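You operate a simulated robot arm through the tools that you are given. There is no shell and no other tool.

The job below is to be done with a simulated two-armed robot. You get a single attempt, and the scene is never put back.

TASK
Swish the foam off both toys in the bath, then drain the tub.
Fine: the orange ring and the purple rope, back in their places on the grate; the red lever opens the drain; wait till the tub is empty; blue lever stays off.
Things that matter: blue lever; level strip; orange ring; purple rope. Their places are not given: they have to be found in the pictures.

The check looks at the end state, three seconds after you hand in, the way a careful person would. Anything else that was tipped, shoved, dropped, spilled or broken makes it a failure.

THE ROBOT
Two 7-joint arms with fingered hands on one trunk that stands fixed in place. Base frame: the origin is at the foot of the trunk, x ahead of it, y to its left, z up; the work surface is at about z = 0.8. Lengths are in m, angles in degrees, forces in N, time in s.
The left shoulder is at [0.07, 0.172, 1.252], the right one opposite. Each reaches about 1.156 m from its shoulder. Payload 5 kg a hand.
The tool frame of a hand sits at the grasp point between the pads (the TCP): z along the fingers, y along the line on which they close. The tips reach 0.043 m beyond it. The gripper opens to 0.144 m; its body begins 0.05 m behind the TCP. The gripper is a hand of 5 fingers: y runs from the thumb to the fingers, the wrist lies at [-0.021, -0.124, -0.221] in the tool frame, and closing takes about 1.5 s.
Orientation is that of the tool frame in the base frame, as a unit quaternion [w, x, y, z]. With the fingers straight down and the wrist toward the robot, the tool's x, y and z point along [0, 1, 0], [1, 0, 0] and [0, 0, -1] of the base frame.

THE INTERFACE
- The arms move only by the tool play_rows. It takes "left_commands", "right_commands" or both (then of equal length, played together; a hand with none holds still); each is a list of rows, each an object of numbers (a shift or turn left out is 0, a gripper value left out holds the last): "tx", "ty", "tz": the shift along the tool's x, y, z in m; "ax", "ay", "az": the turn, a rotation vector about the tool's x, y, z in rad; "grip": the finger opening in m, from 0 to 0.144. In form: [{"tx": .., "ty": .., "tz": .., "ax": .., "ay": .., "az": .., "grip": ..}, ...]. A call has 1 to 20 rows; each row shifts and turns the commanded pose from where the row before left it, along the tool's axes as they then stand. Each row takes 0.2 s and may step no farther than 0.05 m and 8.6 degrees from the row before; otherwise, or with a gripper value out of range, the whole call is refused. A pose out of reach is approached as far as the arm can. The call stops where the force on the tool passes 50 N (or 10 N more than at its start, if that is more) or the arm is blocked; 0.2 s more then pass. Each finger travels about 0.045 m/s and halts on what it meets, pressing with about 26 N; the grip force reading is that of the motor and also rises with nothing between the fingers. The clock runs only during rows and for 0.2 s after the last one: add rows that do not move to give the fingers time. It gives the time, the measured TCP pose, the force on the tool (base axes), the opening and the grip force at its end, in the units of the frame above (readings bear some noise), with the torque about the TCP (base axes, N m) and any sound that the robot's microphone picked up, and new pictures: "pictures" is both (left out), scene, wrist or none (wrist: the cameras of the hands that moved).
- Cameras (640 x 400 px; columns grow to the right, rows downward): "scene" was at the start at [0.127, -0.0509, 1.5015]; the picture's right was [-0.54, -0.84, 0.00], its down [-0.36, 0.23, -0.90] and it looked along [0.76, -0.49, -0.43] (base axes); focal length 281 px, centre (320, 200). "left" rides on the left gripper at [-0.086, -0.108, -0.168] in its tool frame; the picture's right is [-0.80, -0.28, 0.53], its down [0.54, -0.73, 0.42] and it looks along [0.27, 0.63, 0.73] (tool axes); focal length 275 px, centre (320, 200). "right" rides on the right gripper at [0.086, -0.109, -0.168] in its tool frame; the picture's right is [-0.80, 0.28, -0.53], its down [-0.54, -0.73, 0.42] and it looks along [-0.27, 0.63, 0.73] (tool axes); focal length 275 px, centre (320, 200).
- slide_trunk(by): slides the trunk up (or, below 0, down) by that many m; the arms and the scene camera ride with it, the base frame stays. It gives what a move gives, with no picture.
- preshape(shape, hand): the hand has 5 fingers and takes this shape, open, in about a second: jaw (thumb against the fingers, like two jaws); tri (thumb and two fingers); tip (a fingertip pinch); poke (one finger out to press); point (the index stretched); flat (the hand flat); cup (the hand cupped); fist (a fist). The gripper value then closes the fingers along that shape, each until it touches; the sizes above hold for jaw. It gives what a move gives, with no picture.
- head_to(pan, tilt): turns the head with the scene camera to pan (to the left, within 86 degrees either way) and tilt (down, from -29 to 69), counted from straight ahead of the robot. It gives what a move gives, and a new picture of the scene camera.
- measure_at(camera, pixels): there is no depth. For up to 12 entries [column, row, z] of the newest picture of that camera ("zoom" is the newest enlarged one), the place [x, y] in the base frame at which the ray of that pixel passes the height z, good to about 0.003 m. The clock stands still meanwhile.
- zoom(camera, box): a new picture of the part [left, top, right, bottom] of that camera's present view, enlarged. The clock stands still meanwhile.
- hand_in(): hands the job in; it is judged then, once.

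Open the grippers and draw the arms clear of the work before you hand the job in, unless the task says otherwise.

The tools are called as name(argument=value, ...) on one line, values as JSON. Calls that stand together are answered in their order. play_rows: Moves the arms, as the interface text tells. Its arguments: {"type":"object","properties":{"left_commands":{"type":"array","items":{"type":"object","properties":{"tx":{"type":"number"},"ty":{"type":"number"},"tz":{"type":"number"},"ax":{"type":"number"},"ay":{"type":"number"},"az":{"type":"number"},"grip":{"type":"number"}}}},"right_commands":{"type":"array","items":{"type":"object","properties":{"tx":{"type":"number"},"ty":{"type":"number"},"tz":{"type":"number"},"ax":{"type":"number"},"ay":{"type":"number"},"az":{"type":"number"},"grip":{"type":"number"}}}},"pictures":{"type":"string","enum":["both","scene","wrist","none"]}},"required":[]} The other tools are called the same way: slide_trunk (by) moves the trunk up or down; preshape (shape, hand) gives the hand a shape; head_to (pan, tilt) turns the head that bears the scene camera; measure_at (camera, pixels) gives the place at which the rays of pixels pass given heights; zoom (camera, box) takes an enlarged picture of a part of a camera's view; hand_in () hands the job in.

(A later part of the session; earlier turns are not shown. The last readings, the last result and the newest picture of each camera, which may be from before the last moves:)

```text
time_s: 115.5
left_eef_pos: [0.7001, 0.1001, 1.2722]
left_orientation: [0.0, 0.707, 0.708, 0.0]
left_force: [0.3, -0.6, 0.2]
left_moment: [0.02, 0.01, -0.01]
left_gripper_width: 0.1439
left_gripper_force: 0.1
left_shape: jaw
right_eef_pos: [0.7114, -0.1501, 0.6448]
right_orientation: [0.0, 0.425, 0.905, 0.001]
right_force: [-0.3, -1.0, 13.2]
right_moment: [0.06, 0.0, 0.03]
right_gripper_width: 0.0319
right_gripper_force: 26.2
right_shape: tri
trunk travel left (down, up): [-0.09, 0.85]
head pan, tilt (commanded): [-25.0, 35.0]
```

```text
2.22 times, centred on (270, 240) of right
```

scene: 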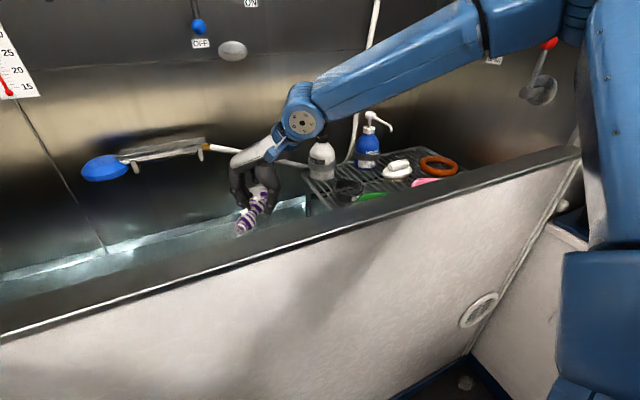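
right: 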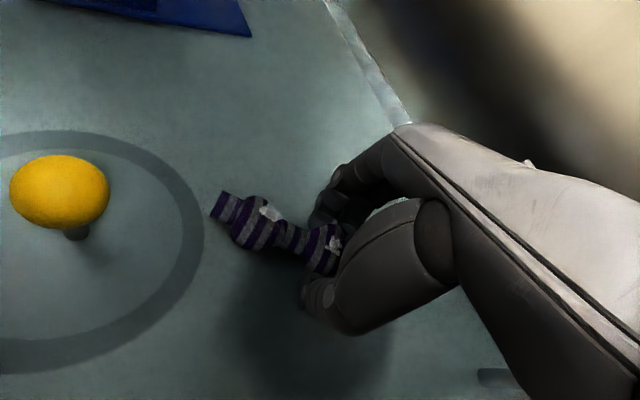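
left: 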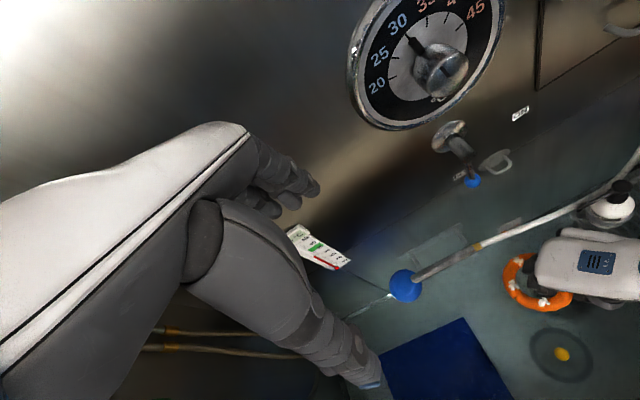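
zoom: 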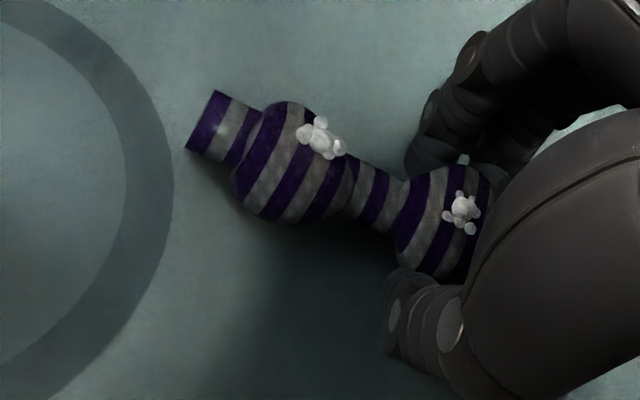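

There's floor contact (13 N) at 0.645, and the foam is now under the surface. I raise 4 mm off the floor and swish the rope back and forth sideways.

play_rows(right_commands=[{"tz": -0.004}, {"ty": 0.02}, {"ty": 0.01}, {"ty": -0.025}, {"ty": -0.025}, {"ty": -0.01}, {"ty": 0.025}, {"ty": 0.025}, {"ty": 0.01}, {"ty": -0.025}, {"ty": -0.025}, {"ty": -0.01}, {"ty": 0.025}, {"ty": 0.025}, {"ty": 0.01}, {"ty": -0.02}, {"ty": -0.01}, {}], pictures="wrist")

zoom(camera="left", box=[480, 230, 640, 330])

zoom(camera="right", box=[160, 150, 380, 330])

```text
time_s: 119.3
left_eef_pos: [0.7001, 0.1, 1.2713]
left_orientation: [0.0, 0.707, 0.707, 0.0]
left_force: [-0.3, -0.4, -0.4]
left_moment: [-0.02, 0.05, -0.02]
left_gripper_width: 0.1437
left_gripper_force: 0.1
left_shape: jaw
right_eef_pos: [0.7111, -0.1506, 0.6462]
right_orientation: [0.001, 0.425, 0.905, 0.0]
right_force: [0.3, 0.5, -1.4]
right_moment: [0.04, 0.0, 0.01]
right_gripper_width: 0.0314
right_gripper_force: 26.3
right_shape: tri
trunk travel left (down, up): [-0.09, 0.85]
head pan, tilt (commanded): [-25.0, 35.0]
```

right: 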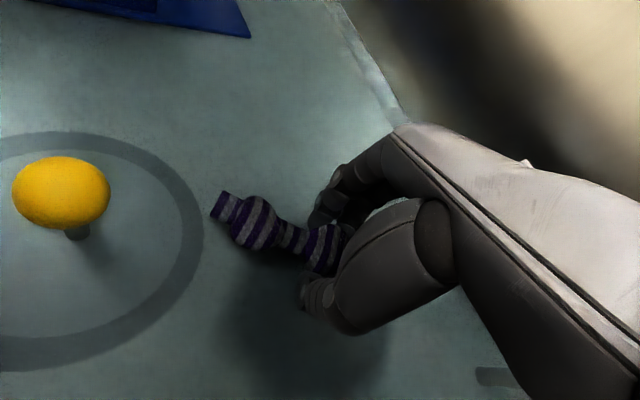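

```text
4.00 times, centred on (560, 280) of left
```

zoom: 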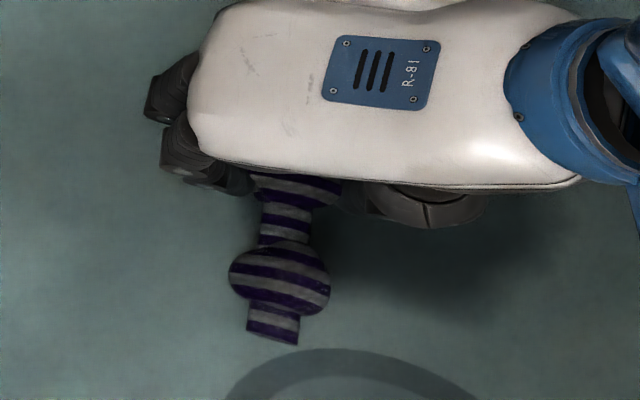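

```text
2.22 times, centred on (270, 240) of right
```

zoom: 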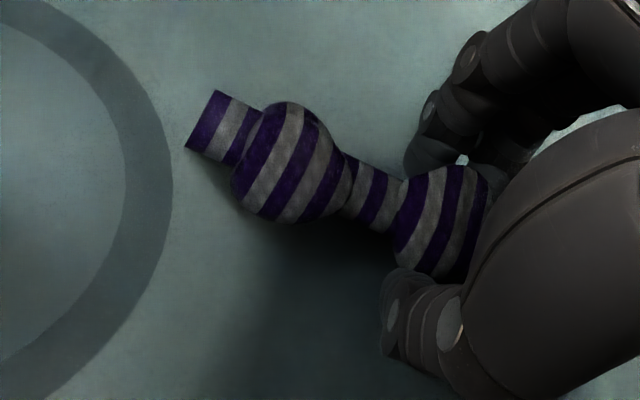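

The foam is gone from the rope. I lift it out of the water to z≈0.84 and raise the trunk 0.26 m back.

play_rows(right_commands=[{"tz": -0.02}, {"tz": -0.025}, {"tz": -0.03}, {"tz": -0.03}, {"tz": -0.03}, {"tz": -0.03}, {"tz": -0.028}, {}], pictures="wrist")

slide_trunk(by=0.26)

head_to(pan=-40, tilt=35)

```text
time_s: 121.1
left_eef_pos: [0.701, 0.1017, 1.2712]
left_orientation: [-0.001, 0.706, 0.708, -0.001]
left_force: [-0.2, -0.4, 0.5]
left_moment: [-0.04, 0.03, 0.02]
left_gripper_width: 0.1438
left_gripper_force: 0.1
left_shape: jaw
right_eef_pos: [0.7094, -0.1509, 0.8393]
right_orientation: [-0.001, 0.424, 0.906, 0.0]
right_force: [-1.2, -0.5, -0.7]
right_moment: [0.01, 0.05, -0.02]
right_gripper_width: 0.0315
right_gripper_force: 26.2
right_shape: tri
trunk travel left (down, up): [-0.09, 0.85]
head pan, tilt (commanded): [-25.0, 35.0]
```

right: 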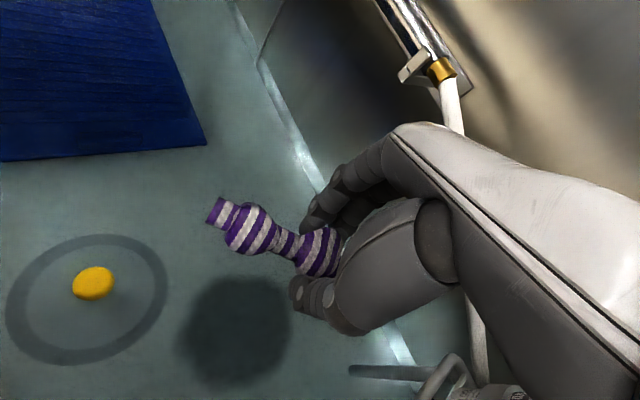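

```text
time_s: 123.8
left_eef_pos: [0.7018, 0.1005, 1.5314]
left_orientation: [0.0, 0.707, 0.707, 0.0]
left_force: [0.6, 0.0, -0.1]
left_moment: [0.04, -0.03, -0.03]
left_gripper_width: 0.1437
left_gripper_force: 0.0
left_shape: jaw
right_eef_pos: [0.7117, -0.1511, 1.1001]
right_orientation: [0.0, 0.423, 0.906, 0.0]
right_force: [0.0, 0.0, 0.0]
right_moment: [0.01, 0.0, 0.02]
right_gripper_width: 0.0312
right_gripper_force: 26.1
right_shape: tri
trunk travel left (down, up): [-0.35, 0.59]
head pan, tilt (commanded): [-25.0, 35.0]
```

```text
time_s: 124.6
left_eef_pos: [0.7, 0.1003, 1.5324]
left_orientation: [0.0, 0.707, 0.707, 0.0]
left_force: [-0.6, 0.5, 0.0]
left_moment: [0.02, 0.01, 0.0]
left_gripper_width: 0.1437
left_gripper_force: 0.1
left_shape: jaw
right_eef_pos: [0.7107, -0.1497, 1.0988]
right_orientation: [0.0, 0.424, 0.906, 0.0]
right_force: [-0.5, -0.4, -1.1]
right_moment: [-0.01, 0.01, -0.04]
right_gripper_width: 0.0315
right_gripper_force: 25.7
right_shape: tri
trunk travel left (down, up): [-0.35, 0.59]
head pan, tilt (commanded): [-40.0, 35.0]
```

scene: 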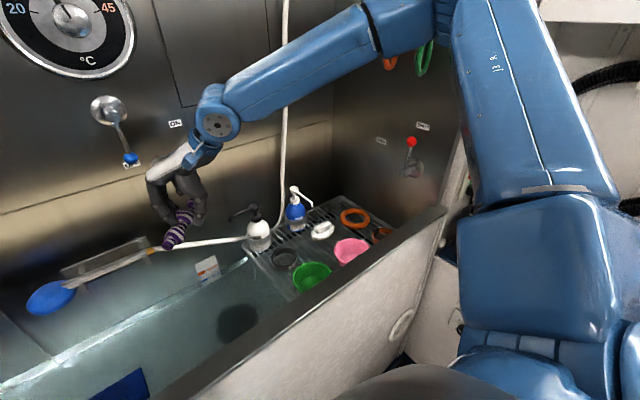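

The rope is clean. I carry it back along the reverse path: right to (0.68,-0.40), then yaw back +50°.

play_rows(right_commands=[{"tx": -0.02155, "ty": -0.02289}, {"tx": -0.02155, "ty": -0.02289}, {"tx": -0.02155, "ty": -0.02289}, {"tx": -0.02155, "ty": -0.02289}, {"tx": -0.02155, "ty": -0.02289}, {"tx": -0.02155, "ty": -0.02289}, {"tx": -0.02155, "ty": -0.02289}, {"tx": -0.02155, "ty": -0.02289}, {"az": 0.1247}, {"az": 0.1247}, {"az": 0.1247}, {"az": 0.1247}, {"az": 0.1247}, {"az": 0.1247}, {"az": 0.1247}, {}])

```text
time_s: 128.0
left_eef_pos: [0.701, 0.0999, 1.5324]
left_orientation: [0.0, 0.707, 0.707, 0.0]
left_force: [0.7, -0.3, -0.9]
left_moment: [-0.03, 0.02, 0.02]
left_gripper_width: 0.144
left_gripper_force: 0.0
left_shape: jaw
right_eef_pos: [0.6807, -0.4007, 1.0993]
right_orientation: [0.0, 0.767, 0.642, 0.0]
right_force: [-0.4, 0.0, -1.7]
right_moment: [0.0, -0.03, 0.04]
right_gripper_width: 0.0315
right_gripper_force: 26.0
right_shape: tri
trunk travel left (down, up): [-0.35, 0.59]
head pan, tilt (commanded): [-40.0, 35.0]
```

scene: 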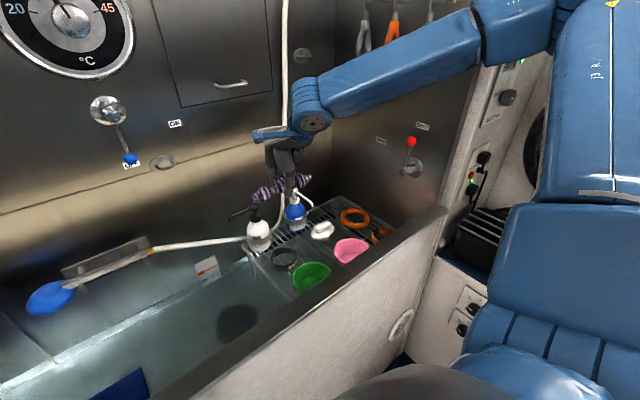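
right: 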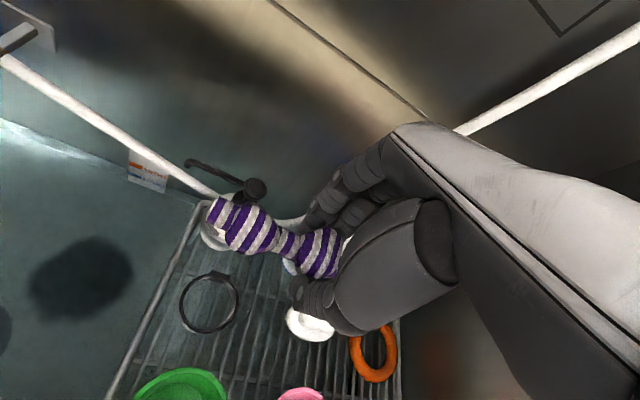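

The wrist view suggests the rope slid about 7 mm toward the fingers on closing, so I'll place with that offset. I carry it to above its place at about (0.7945,-0.673).

play_rows(right_commands=[{"tx": -0.02751, "ty": 0.01786}, {"tx": -0.02751, "ty": 0.01786}, {"tx": -0.02751, "ty": 0.01786}, {"tx": -0.02751, "ty": 0.01786}, {"tx": -0.02751, "ty": 0.01786}, {"tx": -0.02751, "ty": 0.01786}, {"tx": -0.02751, "ty": 0.01786}, {"tx": -0.02751, "ty": 0.01786}, {"tx": -0.02751, "ty": 0.01786}, {}])

```text
time_s: 130.2
left_eef_pos: [0.7017, 0.1011, 1.5314]
left_orientation: [0.0, 0.707, 0.707, 0.0]
left_force: [-0.3, -0.5, 0.7]
left_moment: [0.01, 0.0, 0.01]
left_gripper_width: 0.1438
left_gripper_force: 0.0
left_shape: jaw
right_eef_pos: [0.794, -0.6723, 1.0996]
right_orientation: [0.0, 0.766, 0.642, 0.0]
right_force: [-0.4, 0.0, -0.6]
right_moment: [-0.02, 0.01, -0.01]
right_gripper_width: 0.0311
right_gripper_force: 26.0
right_shape: tri
trunk travel left (down, up): [-0.35, 0.59]
head pan, tilt (commanded): [-40.0, 35.0]
```

scene: 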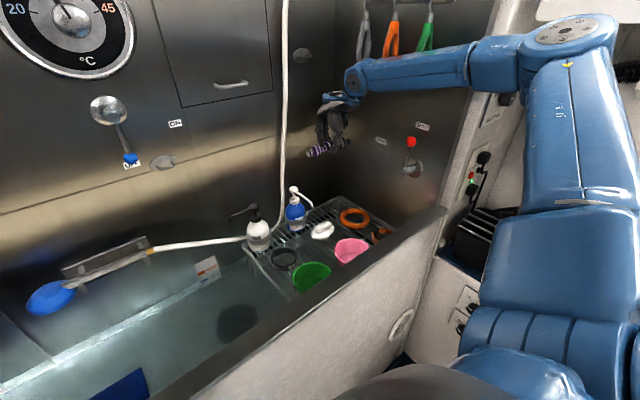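
right: 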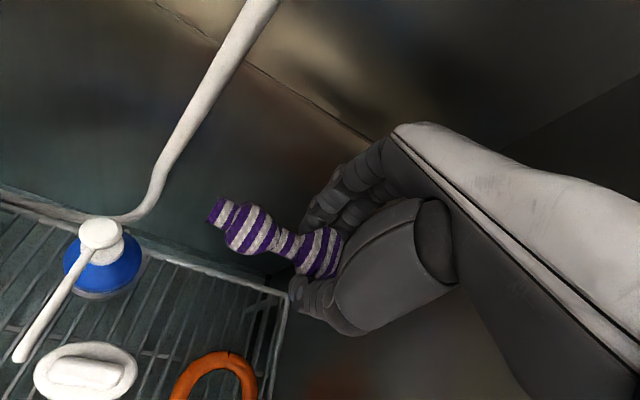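

I lower the rope straight down toward the grate, slowing at the end.

play_rows(right_commands=[{"tz": 0.02}, {"tz": 0.02}, {"tz": 0.02}, {"tz": 0.02}, {"tz": 0.02}, {"tz": 0.02}, {"tz": 0.02}, {"tz": 0.02}, {"tz": 0.02}, {"tz": 0.02}, {"tz": 0.02}, {"tz": 0.015}, {"tz": 0.008}, {"tz": 0.005}, {}])

zoom(camera="scene", box=[290, 150, 410, 240])

zoom(camera="right", box=[200, 180, 400, 360])

```text
time_s: 133.4
left_eef_pos: [0.7005, 0.0998, 1.5324]
left_orientation: [0.0, 0.707, 0.707, 0.0]
left_force: [0.3, 0.2, 0.2]
left_moment: [0.0, 0.01, -0.01]
left_gripper_width: 0.1438
left_gripper_force: 0.1
left_shape: jaw
right_eef_pos: [0.7947, -0.6718, 0.8514]
right_orientation: [0.0, 0.767, 0.642, 0.0]
right_force: [0.7, 0.2, -0.9]
right_moment: [0.01, 0.02, 0.02]
right_gripper_width: 0.0316
right_gripper_force: 26.2
right_shape: tri
trunk travel left (down, up): [-0.35, 0.59]
head pan, tilt (commanded): [-40.0, 35.0]
```

scene: 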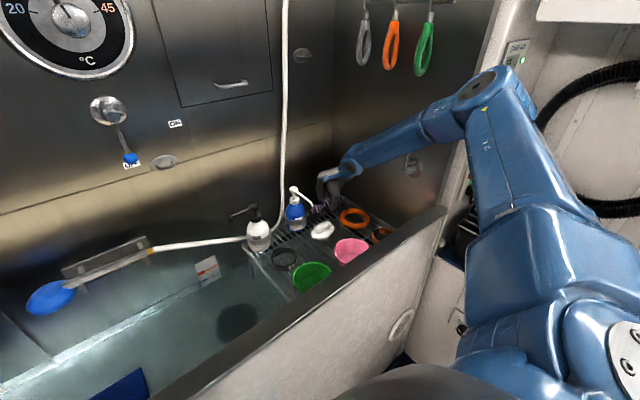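
right: 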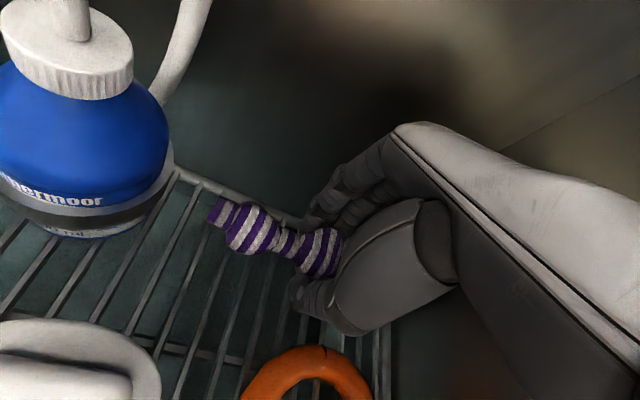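

```text
4.44 times, centred on (350, 195) of scene
```

zoom: 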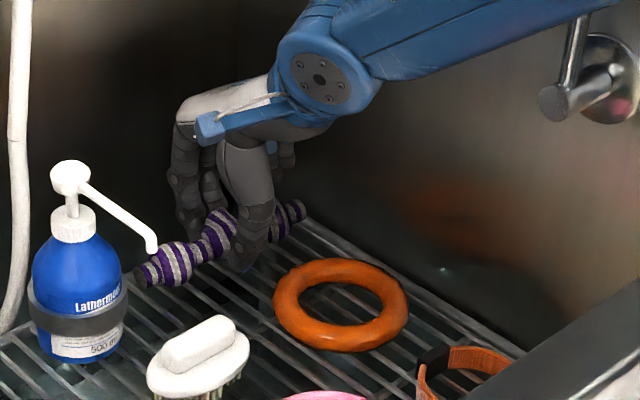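

```text
2.22 times, centred on (300, 270) of right
```

zoom: 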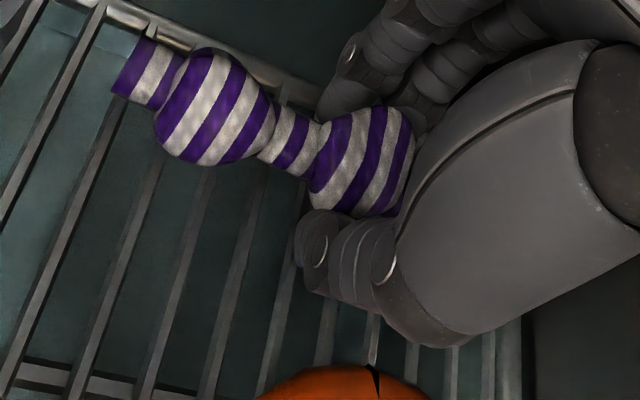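

Rope is a few mm above the grate. I lower 4 mm more and read the force before opening.

play_rows(right_commands=[{"tz": 0.002}, {"tz": 0.002}, {"tz": 0.001}, {}], pictures="none")

```text
time_s: 134.4
left_eef_pos: [0.7022, 0.1, 1.532]
left_orientation: [0.0, 0.707, 0.707, 0.0]
left_force: [1.1, -0.1, -0.4]
left_moment: [0.0, 0.0, 0.0]
left_gripper_width: 0.1438
left_gripper_force: 0.0
left_shape: jaw
right_eef_pos: [0.796, -0.6722, 0.8468]
right_orientation: [0.0, 0.766, 0.642, 0.0]
right_force: [-1.0, 0.2, -0.8]
right_moment: [-0.01, 0.02, 0.01]
right_gripper_width: 0.0313
right_gripper_force: 26.5
right_shape: tri
trunk travel left (down, up): [-0.35, 0.59]
head pan, tilt (commanded): [-40.0, 35.0]
```

Level with the grasp height within a millimetre. I lower 1 mm and open the fingers gently to 0.058.

play_rows(right_commands=[{"tz": 0.001}, {"grip": 0.036}, {"grip": 0.042}, {"grip": 0.05}, {"grip": 0.058}, {}, {}, {}], pictures="wrist")

zoom(camera="right", box=[200, 180, 400, 360])

zoom(camera="scene", box=[290, 150, 410, 240])

```text
time_s: 136.2
left_eef_pos: [0.7021, 0.0992, 1.5317]
left_orientation: [0.0, 0.707, 0.707, 0.0]
left_force: [-0.5, 0.7, -0.4]
left_moment: [-0.02, 0.0, -0.01]
left_gripper_width: 0.1438
left_gripper_force: 0.1
left_shape: jaw
right_eef_pos: [0.7955, -0.6719, 0.8461]
right_orientation: [-0.001, 0.767, 0.642, 0.0]
right_force: [0.1, -0.3, -0.3]
right_moment: [0.02, 0.0, 0.02]
right_gripper_width: 0.0575
right_gripper_force: 0.0
right_shape: tri
trunk travel left (down, up): [-0.35, 0.59]
head pan, tilt (commanded): [-40.0, 35.0]
```

right: 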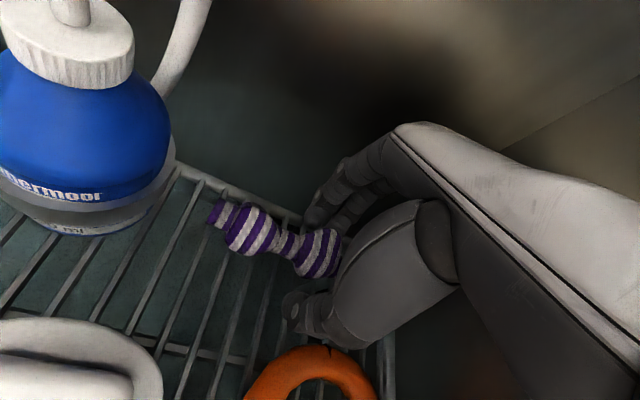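

```text
2.22 times, centred on (300, 270) of right
```

zoom: 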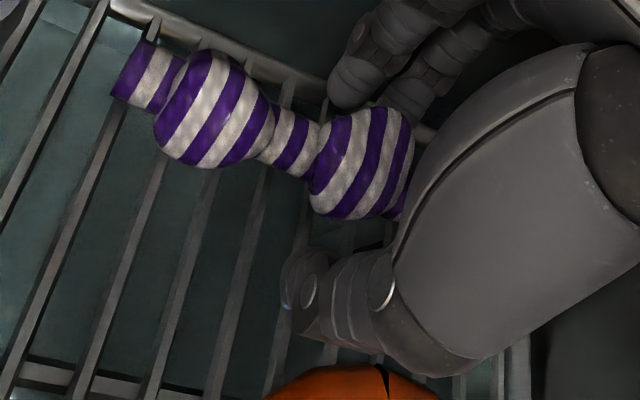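

```text
4.44 times, centred on (350, 195) of scene
```

zoom: 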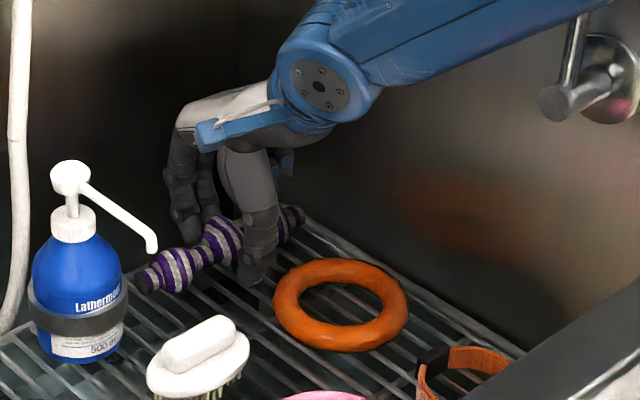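

The rope is released and rests on the grate. I shift 3 mm toward the fingers' side for even clearance and rise straight up.

play_rows(right_commands=[{"ty": 0.003}, {"tz": -0.005}, {"tz": -0.01}, {"tz": -0.015}, {"tz": -0.02}, {"tz": -0.02}, {"tz": -0.02}, {"tz": -0.025}, {"tz": -0.025}, {"tz": -0.025}, {"tz": -0.025}, {"tz": -0.025}, {"tz": -0.025}, {"tz": -0.025}])

zoom(camera="right", box=[140, 230, 320, 400])

zoom(camera="scene", box=[270, 170, 430, 270])

```text
time_s: 139.2
left_eef_pos: [0.6999, 0.1019, 1.5314]
left_orientation: [0.0, 0.707, 0.707, 0.001]
left_force: [-1.5, 0.2, 0.6]
left_moment: [-0.03, -0.03, 0.01]
left_gripper_width: 0.144
left_gripper_force: 0.1
left_shape: jaw
right_eef_pos: [0.7979, -0.6722, 1.1108]
right_orientation: [0.0, 0.767, 0.642, 0.0]
right_force: [0.1, 0.3, -0.1]
right_moment: [0.01, -0.02, -0.02]
right_gripper_width: 0.0577
right_gripper_force: 0.0
right_shape: tri
trunk travel left (down, up): [-0.35, 0.59]
head pan, tilt (commanded): [-40.0, 35.0]
```

scene: 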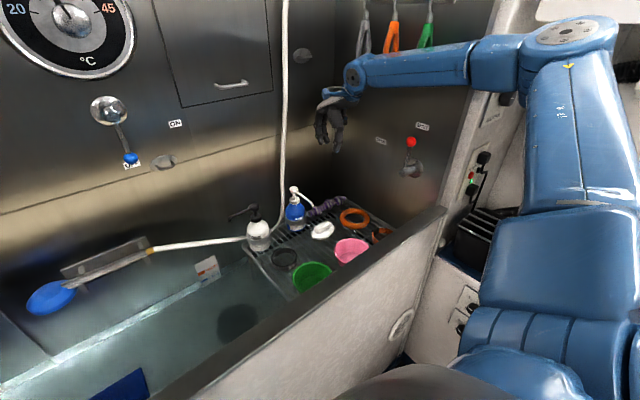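
right: 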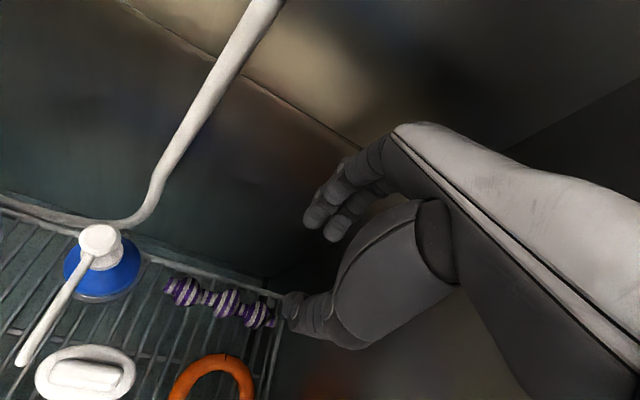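

```text
2.35 times, centred on (230, 315) of right
```

zoom: 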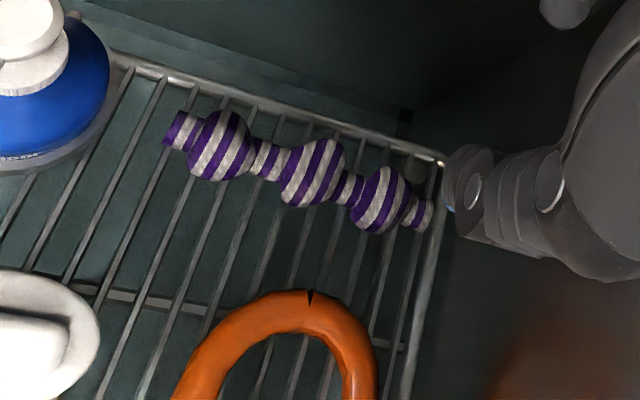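

```text
4.00 times, centred on (350, 220) of scene
```

zoom: 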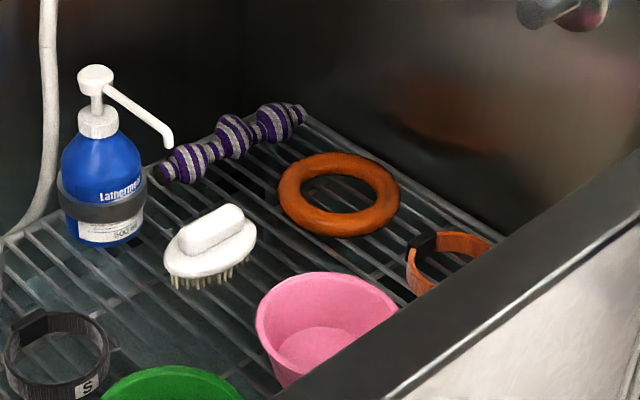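

Both toys are back and clean. Now the lever: I turn the head toward the end wall and zoom in on the red lever, labels and leashes for measurements.

head_to(pan=-55, tilt=25)

zoom(camera="scene", box=[230, 100, 390, 260])

```text
time_s: 139.9
left_eef_pos: [0.701, 0.0995, 1.5319]
left_orientation: [0.0, 0.708, 0.707, 0.001]
left_force: [-0.6, -0.3, 1.2]
left_moment: [0.02, 0.02, -0.01]
left_gripper_width: 0.1436
left_gripper_force: 0.0
left_shape: jaw
right_eef_pos: [0.798, -0.6734, 1.1106]
right_orientation: [0.0, 0.766, 0.643, 0.0]
right_force: [-0.8, 0.3, -0.2]
right_moment: [0.01, 0.03, 0.03]
right_gripper_width: 0.0579
right_gripper_force: 0.1
right_shape: tri
trunk travel left (down, up): [-0.35, 0.59]
head pan, tilt (commanded): [-55.0, 25.0]
```

scene: 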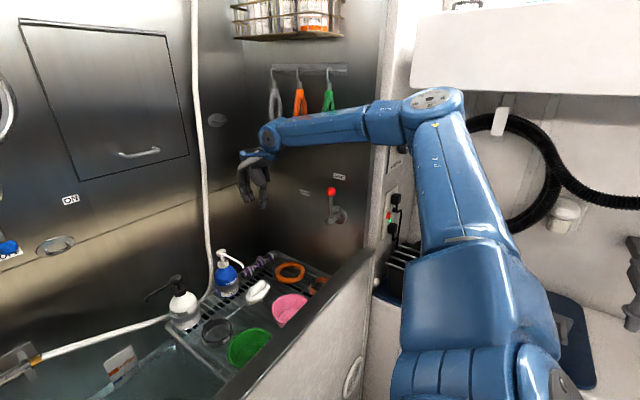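

```text
2.50 times, centred on (310, 180) of scene
```

zoom: 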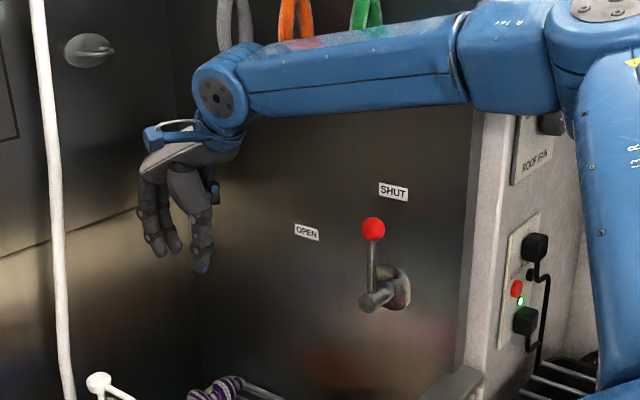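

The lever is visible: ball (331,192), shaft end (331,220), SHUT (339,177), OPEN (305,193). I bring the right hand back and left, away from the wall, yaw it to 60° and raise it so its camera faces the lever.

play_rows(right_commands=[{"tx": 0.01398, "ty": -0.02796}, {"tx": 0.01398, "ty": -0.02796}, {"tx": 0.01398, "ty": -0.02796}, {"tx": 0.01398, "ty": -0.02796}, {"tx": 0.01398, "ty": -0.02796}, {"tx": 0.01398, "ty": -0.02796}, {"tx": 0.01398, "ty": -0.02796}, {"tx": 0.01398, "ty": -0.02796}, {"az": 0.1247}, {"az": 0.1247}, {"az": 0.1247}, {"az": 0.1247}, {"az": 0.1247}, {"az": 0.1247}, {"az": 0.1247}, {"tz": -0.03}, {"tz": -0.03}, {"tz": -0.03}, {"tz": -0.03}, {"tz": -0.03}])

```text
time_s: 144.1
left_eef_pos: [0.7026, 0.099, 1.5298]
left_orientation: [0.0, 0.707, 0.707, 0.0]
left_force: [1.0, -0.3, 0.0]
left_moment: [0.02, 0.08, 0.0]
left_gripper_width: 0.1436
left_gripper_force: 0.0
left_shape: jaw
right_eef_pos: [0.6002, -0.5231, 1.2397]
right_orientation: [-0.006, 0.966, 0.257, -0.018]
right_force: [-0.1, -0.7, 7.8]
right_moment: [0.01, 0.05, -0.01]
right_gripper_width: 0.0582
right_gripper_force: 0.0
right_shape: tri
trunk travel left (down, up): [-0.35, 0.59]
head pan, tilt (commanded): [-55.0, 25.0]
```

scene: 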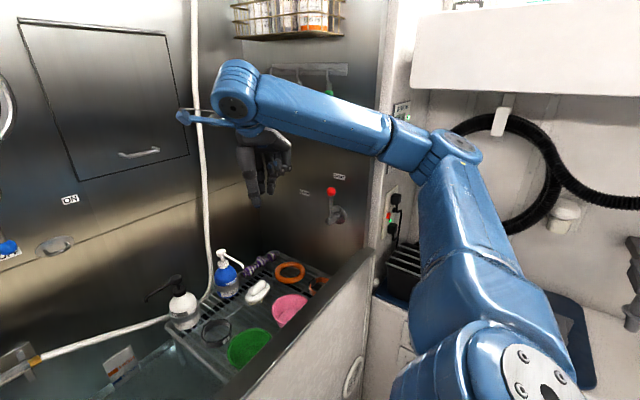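
right: 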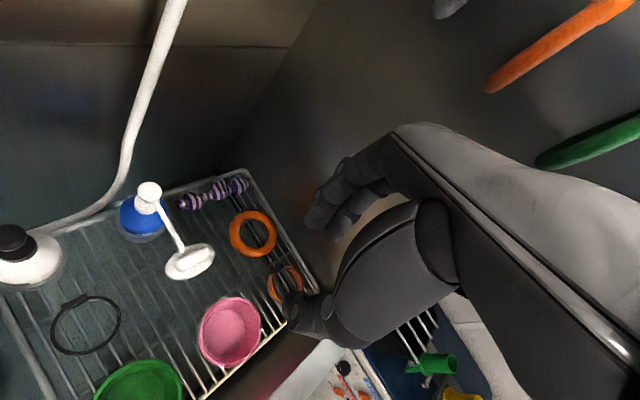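

A 7.8 N upward force shows and the pose is a bit off. I hold still one row to see whether that is just motion or a touch.

play_rows(right_commands=[{}, {}])

zoom(camera="scene", box=[170, 30, 410, 210])

```text
time_s: 144.7
left_eef_pos: [0.7016, 0.0994, 1.5309]
left_orientation: [-0.002, 0.707, 0.707, -0.001]
left_force: [1.0, 0.2, -0.6]
left_moment: [0.03, 0.04, -0.05]
left_gripper_width: 0.144
left_gripper_force: 0.2
left_shape: jaw
right_eef_pos: [0.6, -0.5246, 1.2605]
right_orientation: [0.0, 0.967, 0.256, 0.0]
right_force: [0.7, -0.1, 0.0]
right_moment: [0.0, 0.03, -0.01]
right_gripper_width: 0.0579
right_gripper_force: 0.1
right_shape: tri
trunk travel left (down, up): [-0.35, 0.59]
head pan, tilt (commanded): [-55.0, 25.0]
```

scene: 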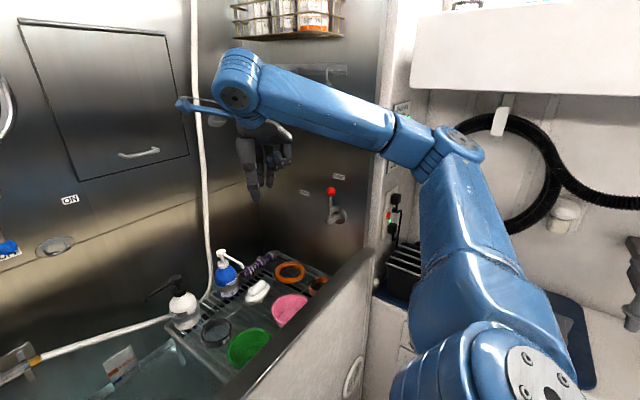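
right: 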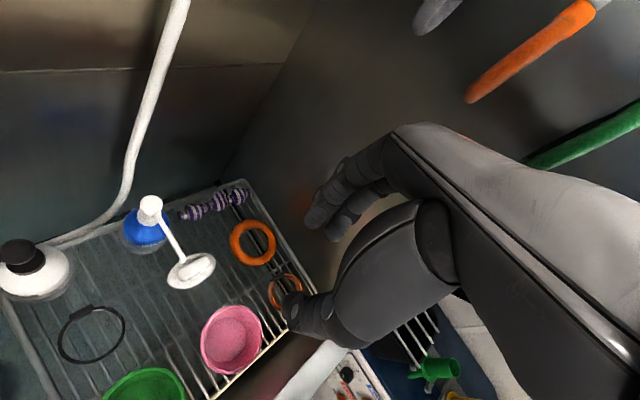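

```text
2.22 times, centred on (290, 120) of scene
```

zoom: 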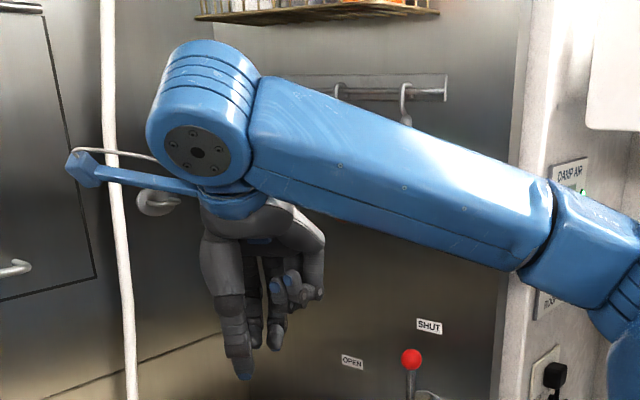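

The force was only a transient; now it's zero. I measure the lever features in the current scene view at candidate heights.

measure_at(camera="scene", pixels=[[331.2, 191.6, 1.16], [331.2, 191.6, 1.17], [331.2, 191.6, 1.18], [330.8, 220, 1.05], [330.8, 220, 1.06], [330.8, 220, 1.07], [339, 216, 1.05], [339, 216, 1.06], [339, 176.8, 1.19], [304.8, 192.8, 1.1], [304.8, 192.8, 1.11]])

slide_trunk(by=0.12)

head_to(pan=-55, tilt=30)

zoom(camera="scene", box=[250, 120, 410, 220])

```text
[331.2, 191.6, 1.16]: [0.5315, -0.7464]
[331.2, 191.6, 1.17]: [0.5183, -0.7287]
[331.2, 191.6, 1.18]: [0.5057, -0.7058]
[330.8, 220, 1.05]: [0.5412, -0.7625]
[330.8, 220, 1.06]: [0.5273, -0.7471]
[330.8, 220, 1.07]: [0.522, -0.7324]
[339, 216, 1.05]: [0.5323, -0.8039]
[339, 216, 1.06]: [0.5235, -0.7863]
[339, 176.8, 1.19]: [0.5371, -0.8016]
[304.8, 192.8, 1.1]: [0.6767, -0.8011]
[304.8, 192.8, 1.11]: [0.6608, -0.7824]
```

```text
time_s: 146.2
left_eef_pos: [0.7005, 0.0995, 1.6525]
left_orientation: [0.0, 0.707, 0.707, 0.0]
left_force: [-0.4, -0.4, 0.1]
left_moment: [-0.02, -0.01, -0.01]
left_gripper_width: 0.1438
left_gripper_force: 0.1
left_shape: jaw
right_eef_pos: [0.599, -0.523, 1.3803]
right_orientation: [0.0, 0.966, 0.258, 0.001]
right_force: [1.0, -0.3, 0.1]
right_moment: [0.01, -0.03, -0.01]
right_gripper_width: 0.058
right_gripper_force: 0.0
right_shape: tri
trunk travel left (down, up): [-0.47, 0.47]
head pan, tilt (commanded): [-55.0, 25.0]
```

```text
time_s: 146.9
left_eef_pos: [0.7005, 0.0993, 1.651]
left_orientation: [0.0, 0.707, 0.707, 0.0]
left_force: [-0.3, 0.1, 0.3]
left_moment: [-0.02, 0.01, -0.02]
left_gripper_width: 0.1438
left_gripper_force: 0.0
left_shape: jaw
right_eef_pos: [0.5988, -0.5239, 1.379]
right_orientation: [0.0, 0.966, 0.257, 0.0]
right_force: [-0.2, -0.7, -0.6]
right_moment: [-0.03, 0.02, -0.01]
right_gripper_width: 0.0579
right_gripper_force: 0.1
right_shape: tri
trunk travel left (down, up): [-0.47, 0.47]
head pan, tilt (commanded): [-55.0, 30.0]
```

scene: 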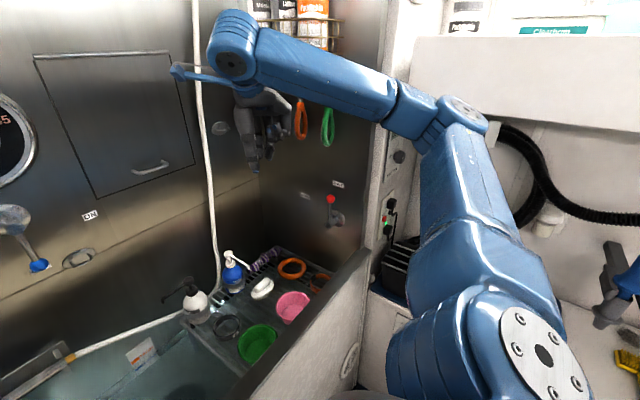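

```text
4.00 times, centred on (330, 170) of scene
```

zoom: 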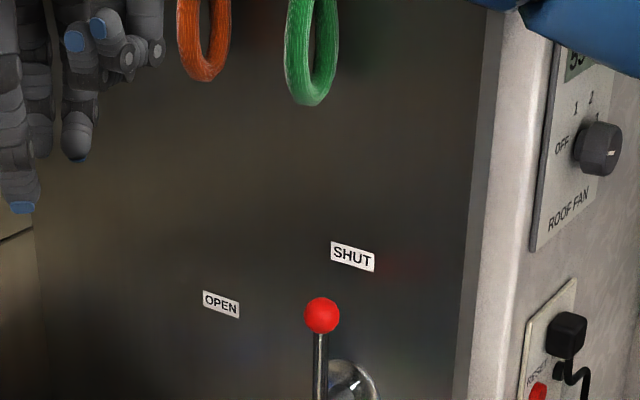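

The ball is now at (330.5,199), SHUT (338,184), OPEN (305,196), green leash bottom (328,146) from the raised camera. I measure these to cross with the earlier rays.

measure_at(camera="scene", pixels=[[330.5, 199, 1.15], [330.5, 199, 1.16], [330.5, 199, 1.17], [330.5, 199, 1.18], [338.25, 184.25, 1.18], [338.25, 184.25, 1.19], [338.25, 184.25, 1.2], [305.25, 196, 1.1], [305.25, 196, 1.11], [328, 146, 1.3], [328, 146, 1.35]])

zoom(camera="scene", box=[290, 180, 370, 240])

```text
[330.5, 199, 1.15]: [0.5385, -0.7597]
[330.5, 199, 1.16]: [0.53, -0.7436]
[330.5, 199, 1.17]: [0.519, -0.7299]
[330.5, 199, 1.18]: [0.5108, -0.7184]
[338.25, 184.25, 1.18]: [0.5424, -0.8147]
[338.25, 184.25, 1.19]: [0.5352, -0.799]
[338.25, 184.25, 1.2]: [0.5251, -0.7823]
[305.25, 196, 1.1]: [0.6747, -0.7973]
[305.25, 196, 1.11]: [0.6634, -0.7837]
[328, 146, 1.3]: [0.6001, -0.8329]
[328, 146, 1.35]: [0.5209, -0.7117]
```

```text
6.67 times, centred on (330, 210) of scene
```

zoom: 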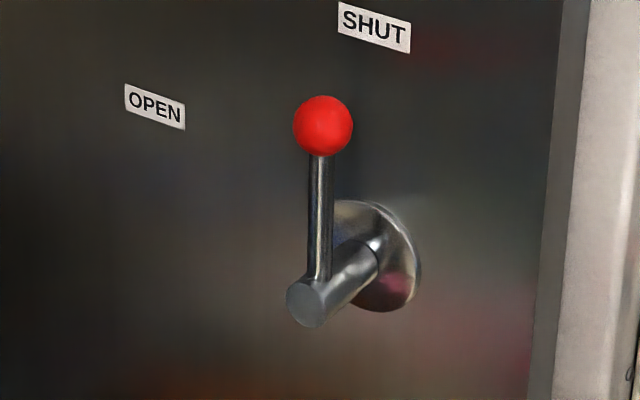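

The ball works out at about (0.522,-0.735,1.167) with the pivot at (0.523,·,1.068), 10 cm lever; OPEN lies 73° forward. I set the right hand to the poke shape and look at where the finger goes.

preshape(hand="right", shape="poke")

play_rows(right_commands=[{}, {}])

zoom(camera="scene", box=[180, 40, 340, 200])

```text
time_s: 147.8
left_eef_pos: [0.7005, 0.1006, 1.652]
left_orientation: [0.001, 0.707, 0.707, 0.0]
left_force: [-0.3, -0.2, 0.7]
left_moment: [-0.03, 0.02, 0.01]
left_gripper_width: 0.1438
left_gripper_force: 0.1
left_shape: jaw
right_eef_pos: [0.5989, -0.524, 1.3814]
right_orientation: [0.0, 0.966, 0.258, 0.0]
right_force: [0.6, -0.7, 0.4]
right_moment: [-0.04, -0.01, 0.0]
right_gripper_width: 0.0
right_gripper_force: 0.0
right_shape: poke
trunk travel left (down, up): [-0.47, 0.47]
head pan, tilt (commanded): [-55.0, 30.0]
```

```text
time_s: 148.4
left_eef_pos: [0.7004, 0.101, 1.6523]
left_orientation: [0.0, 0.707, 0.707, 0.0]
left_force: [0.2, 0.2, 0.3]
left_moment: [0.0, 0.0, -0.02]
left_gripper_width: 0.1436
left_gripper_force: 0.1
left_shape: jaw
right_eef_pos: [0.5987, -0.5237, 1.3802]
right_orientation: [-0.001, 0.966, 0.259, 0.0]
right_force: [-0.7, -0.2, -0.6]
right_moment: [0.03, -0.02, 0.02]
right_gripper_width: 0.0
right_gripper_force: 0.1
right_shape: poke
trunk travel left (down, up): [-0.47, 0.47]
head pan, tilt (commanded): [-55.0, 30.0]
```

scene: 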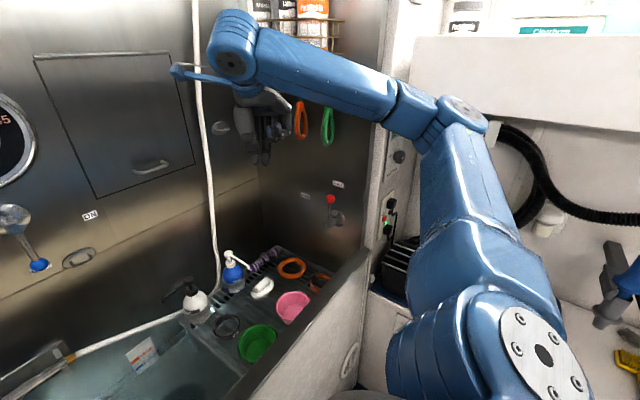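
right: 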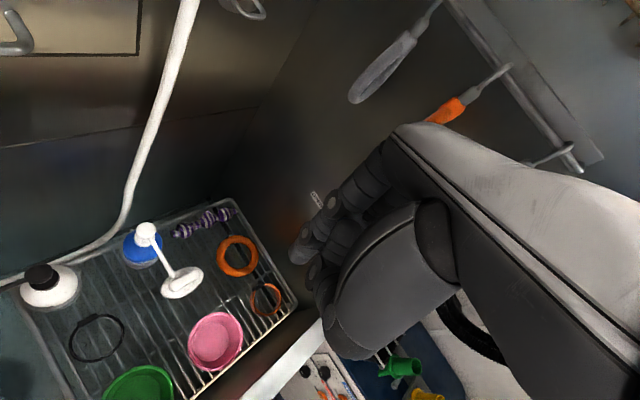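

```text
2.50 times, centred on (260, 120) of scene
```

zoom: 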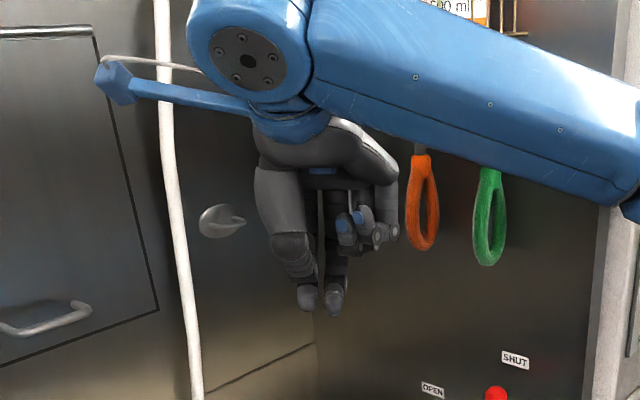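

In poke shape the index tip is at about tool (0.012,0,0.043). I plan to come from behind the ball with the hand rolled so the finger points down and toward the wall, then push it forward and down. First the trunk goes back down 0.12 m and the hand yaws to about 5° and moves to x≈0.45.

slide_trunk(by=-0.12)

play_rows(right_commands=[{"az": -0.137}, {"az": -0.137}, {"az": -0.137}, {"az": -0.137}, {"az": -0.137}, {"az": -0.137}, {"az": -0.137}, {"ty": -0.025}, {"ty": -0.025}, {"ty": -0.025}, {"ty": -0.025}, {"ty": -0.025}, {"ty": -0.025}, {}])

```text
time_s: 149.9
left_eef_pos: [0.7005, 0.1011, 1.5327]
left_orientation: [0.0, 0.707, 0.708, 0.0]
left_force: [0.0, -0.6, -0.8]
left_moment: [-0.02, -0.03, -0.03]
left_gripper_width: 0.1439
left_gripper_force: 0.1
left_shape: jaw
right_eef_pos: [0.5989, -0.5238, 1.2603]
right_orientation: [0.0, 0.966, 0.258, 0.0]
right_force: [-0.2, 0.6, 1.0]
right_moment: [0.01, 0.0, 0.01]
right_gripper_width: 0.0
right_gripper_force: 0.0
right_shape: poke
trunk travel left (down, up): [-0.35, 0.59]
head pan, tilt (commanded): [-55.0, 30.0]
```

```text
time_s: 152.9
left_eef_pos: [0.7015, 0.0998, 1.5311]
left_orientation: [-0.001, 0.707, 0.707, 0.0]
left_force: [0.9, 0.0, -0.3]
left_moment: [0.03, 0.06, -0.02]
left_gripper_width: 0.1435
left_gripper_force: 0.1
left_shape: jaw
right_eef_pos: [0.4508, -0.5096, 1.2592]
right_orientation: [-0.001, 0.738, 0.675, 0.0]
right_force: [-0.7, -0.7, -0.6]
right_moment: [0.02, 0.02, 0.01]
right_gripper_width: 0.0001
right_gripper_force: 0.1
right_shape: poke
trunk travel left (down, up): [-0.35, 0.59]
head pan, tilt (commanded): [-55.0, 30.0]
```

scene: 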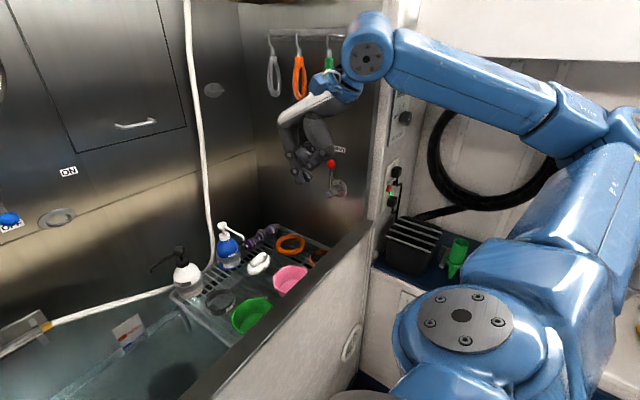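
right: 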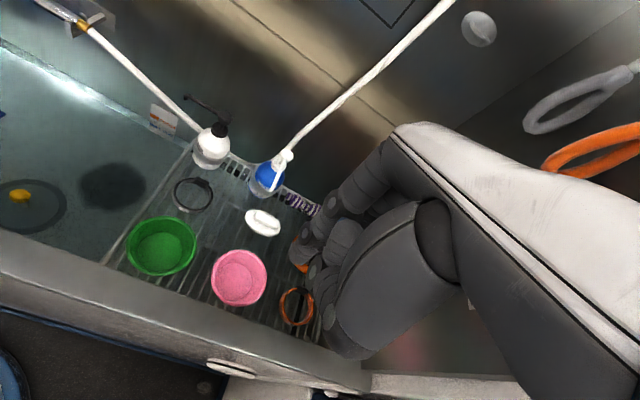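

Good posture. Now I roll the hand -30° about its y axis so the finger leans toward the end wall.

play_rows(right_commands=[{"ay": -0.131}, {"ay": -0.131}, {"ay": -0.131}, {"ay": -0.131}, {}])

zoom(camera="scene", box=[250, 60, 410, 220])

```text
time_s: 154.1
left_eef_pos: [0.7014, 0.0998, 1.532]
left_orientation: [0.0, 0.707, 0.707, 0.0]
left_force: [0.5, -0.4, -0.2]
left_moment: [0.07, 0.04, 0.02]
left_gripper_width: 0.1439
left_gripper_force: 0.2
left_shape: jaw
right_eef_pos: [0.4489, -0.5102, 1.2604]
right_orientation: [0.175, 0.713, 0.651, -0.191]
right_force: [0.4, -0.4, 0.1]
right_moment: [0.0, 0.01, -0.01]
right_gripper_width: 0.0001
right_gripper_force: 0.1
right_shape: poke
trunk travel left (down, up): [-0.35, 0.59]
head pan, tilt (commanded): [-55.0, 30.0]
```

scene: 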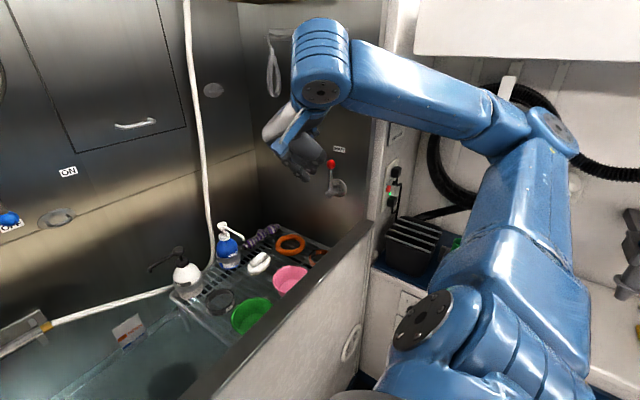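
right: 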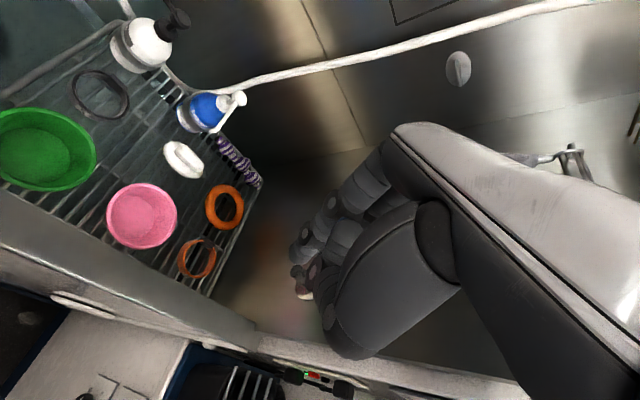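

```text
2.50 times, centred on (330, 140) of scene
```

zoom: 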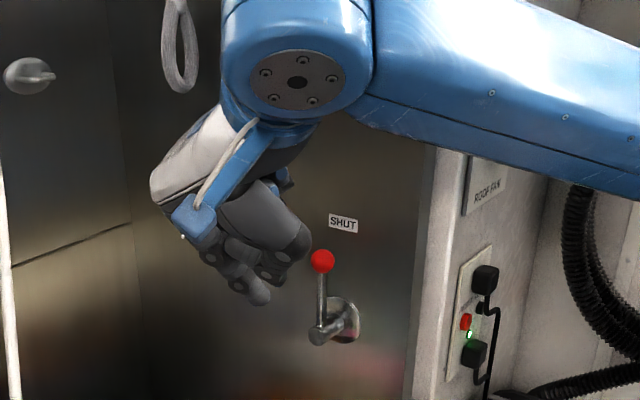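

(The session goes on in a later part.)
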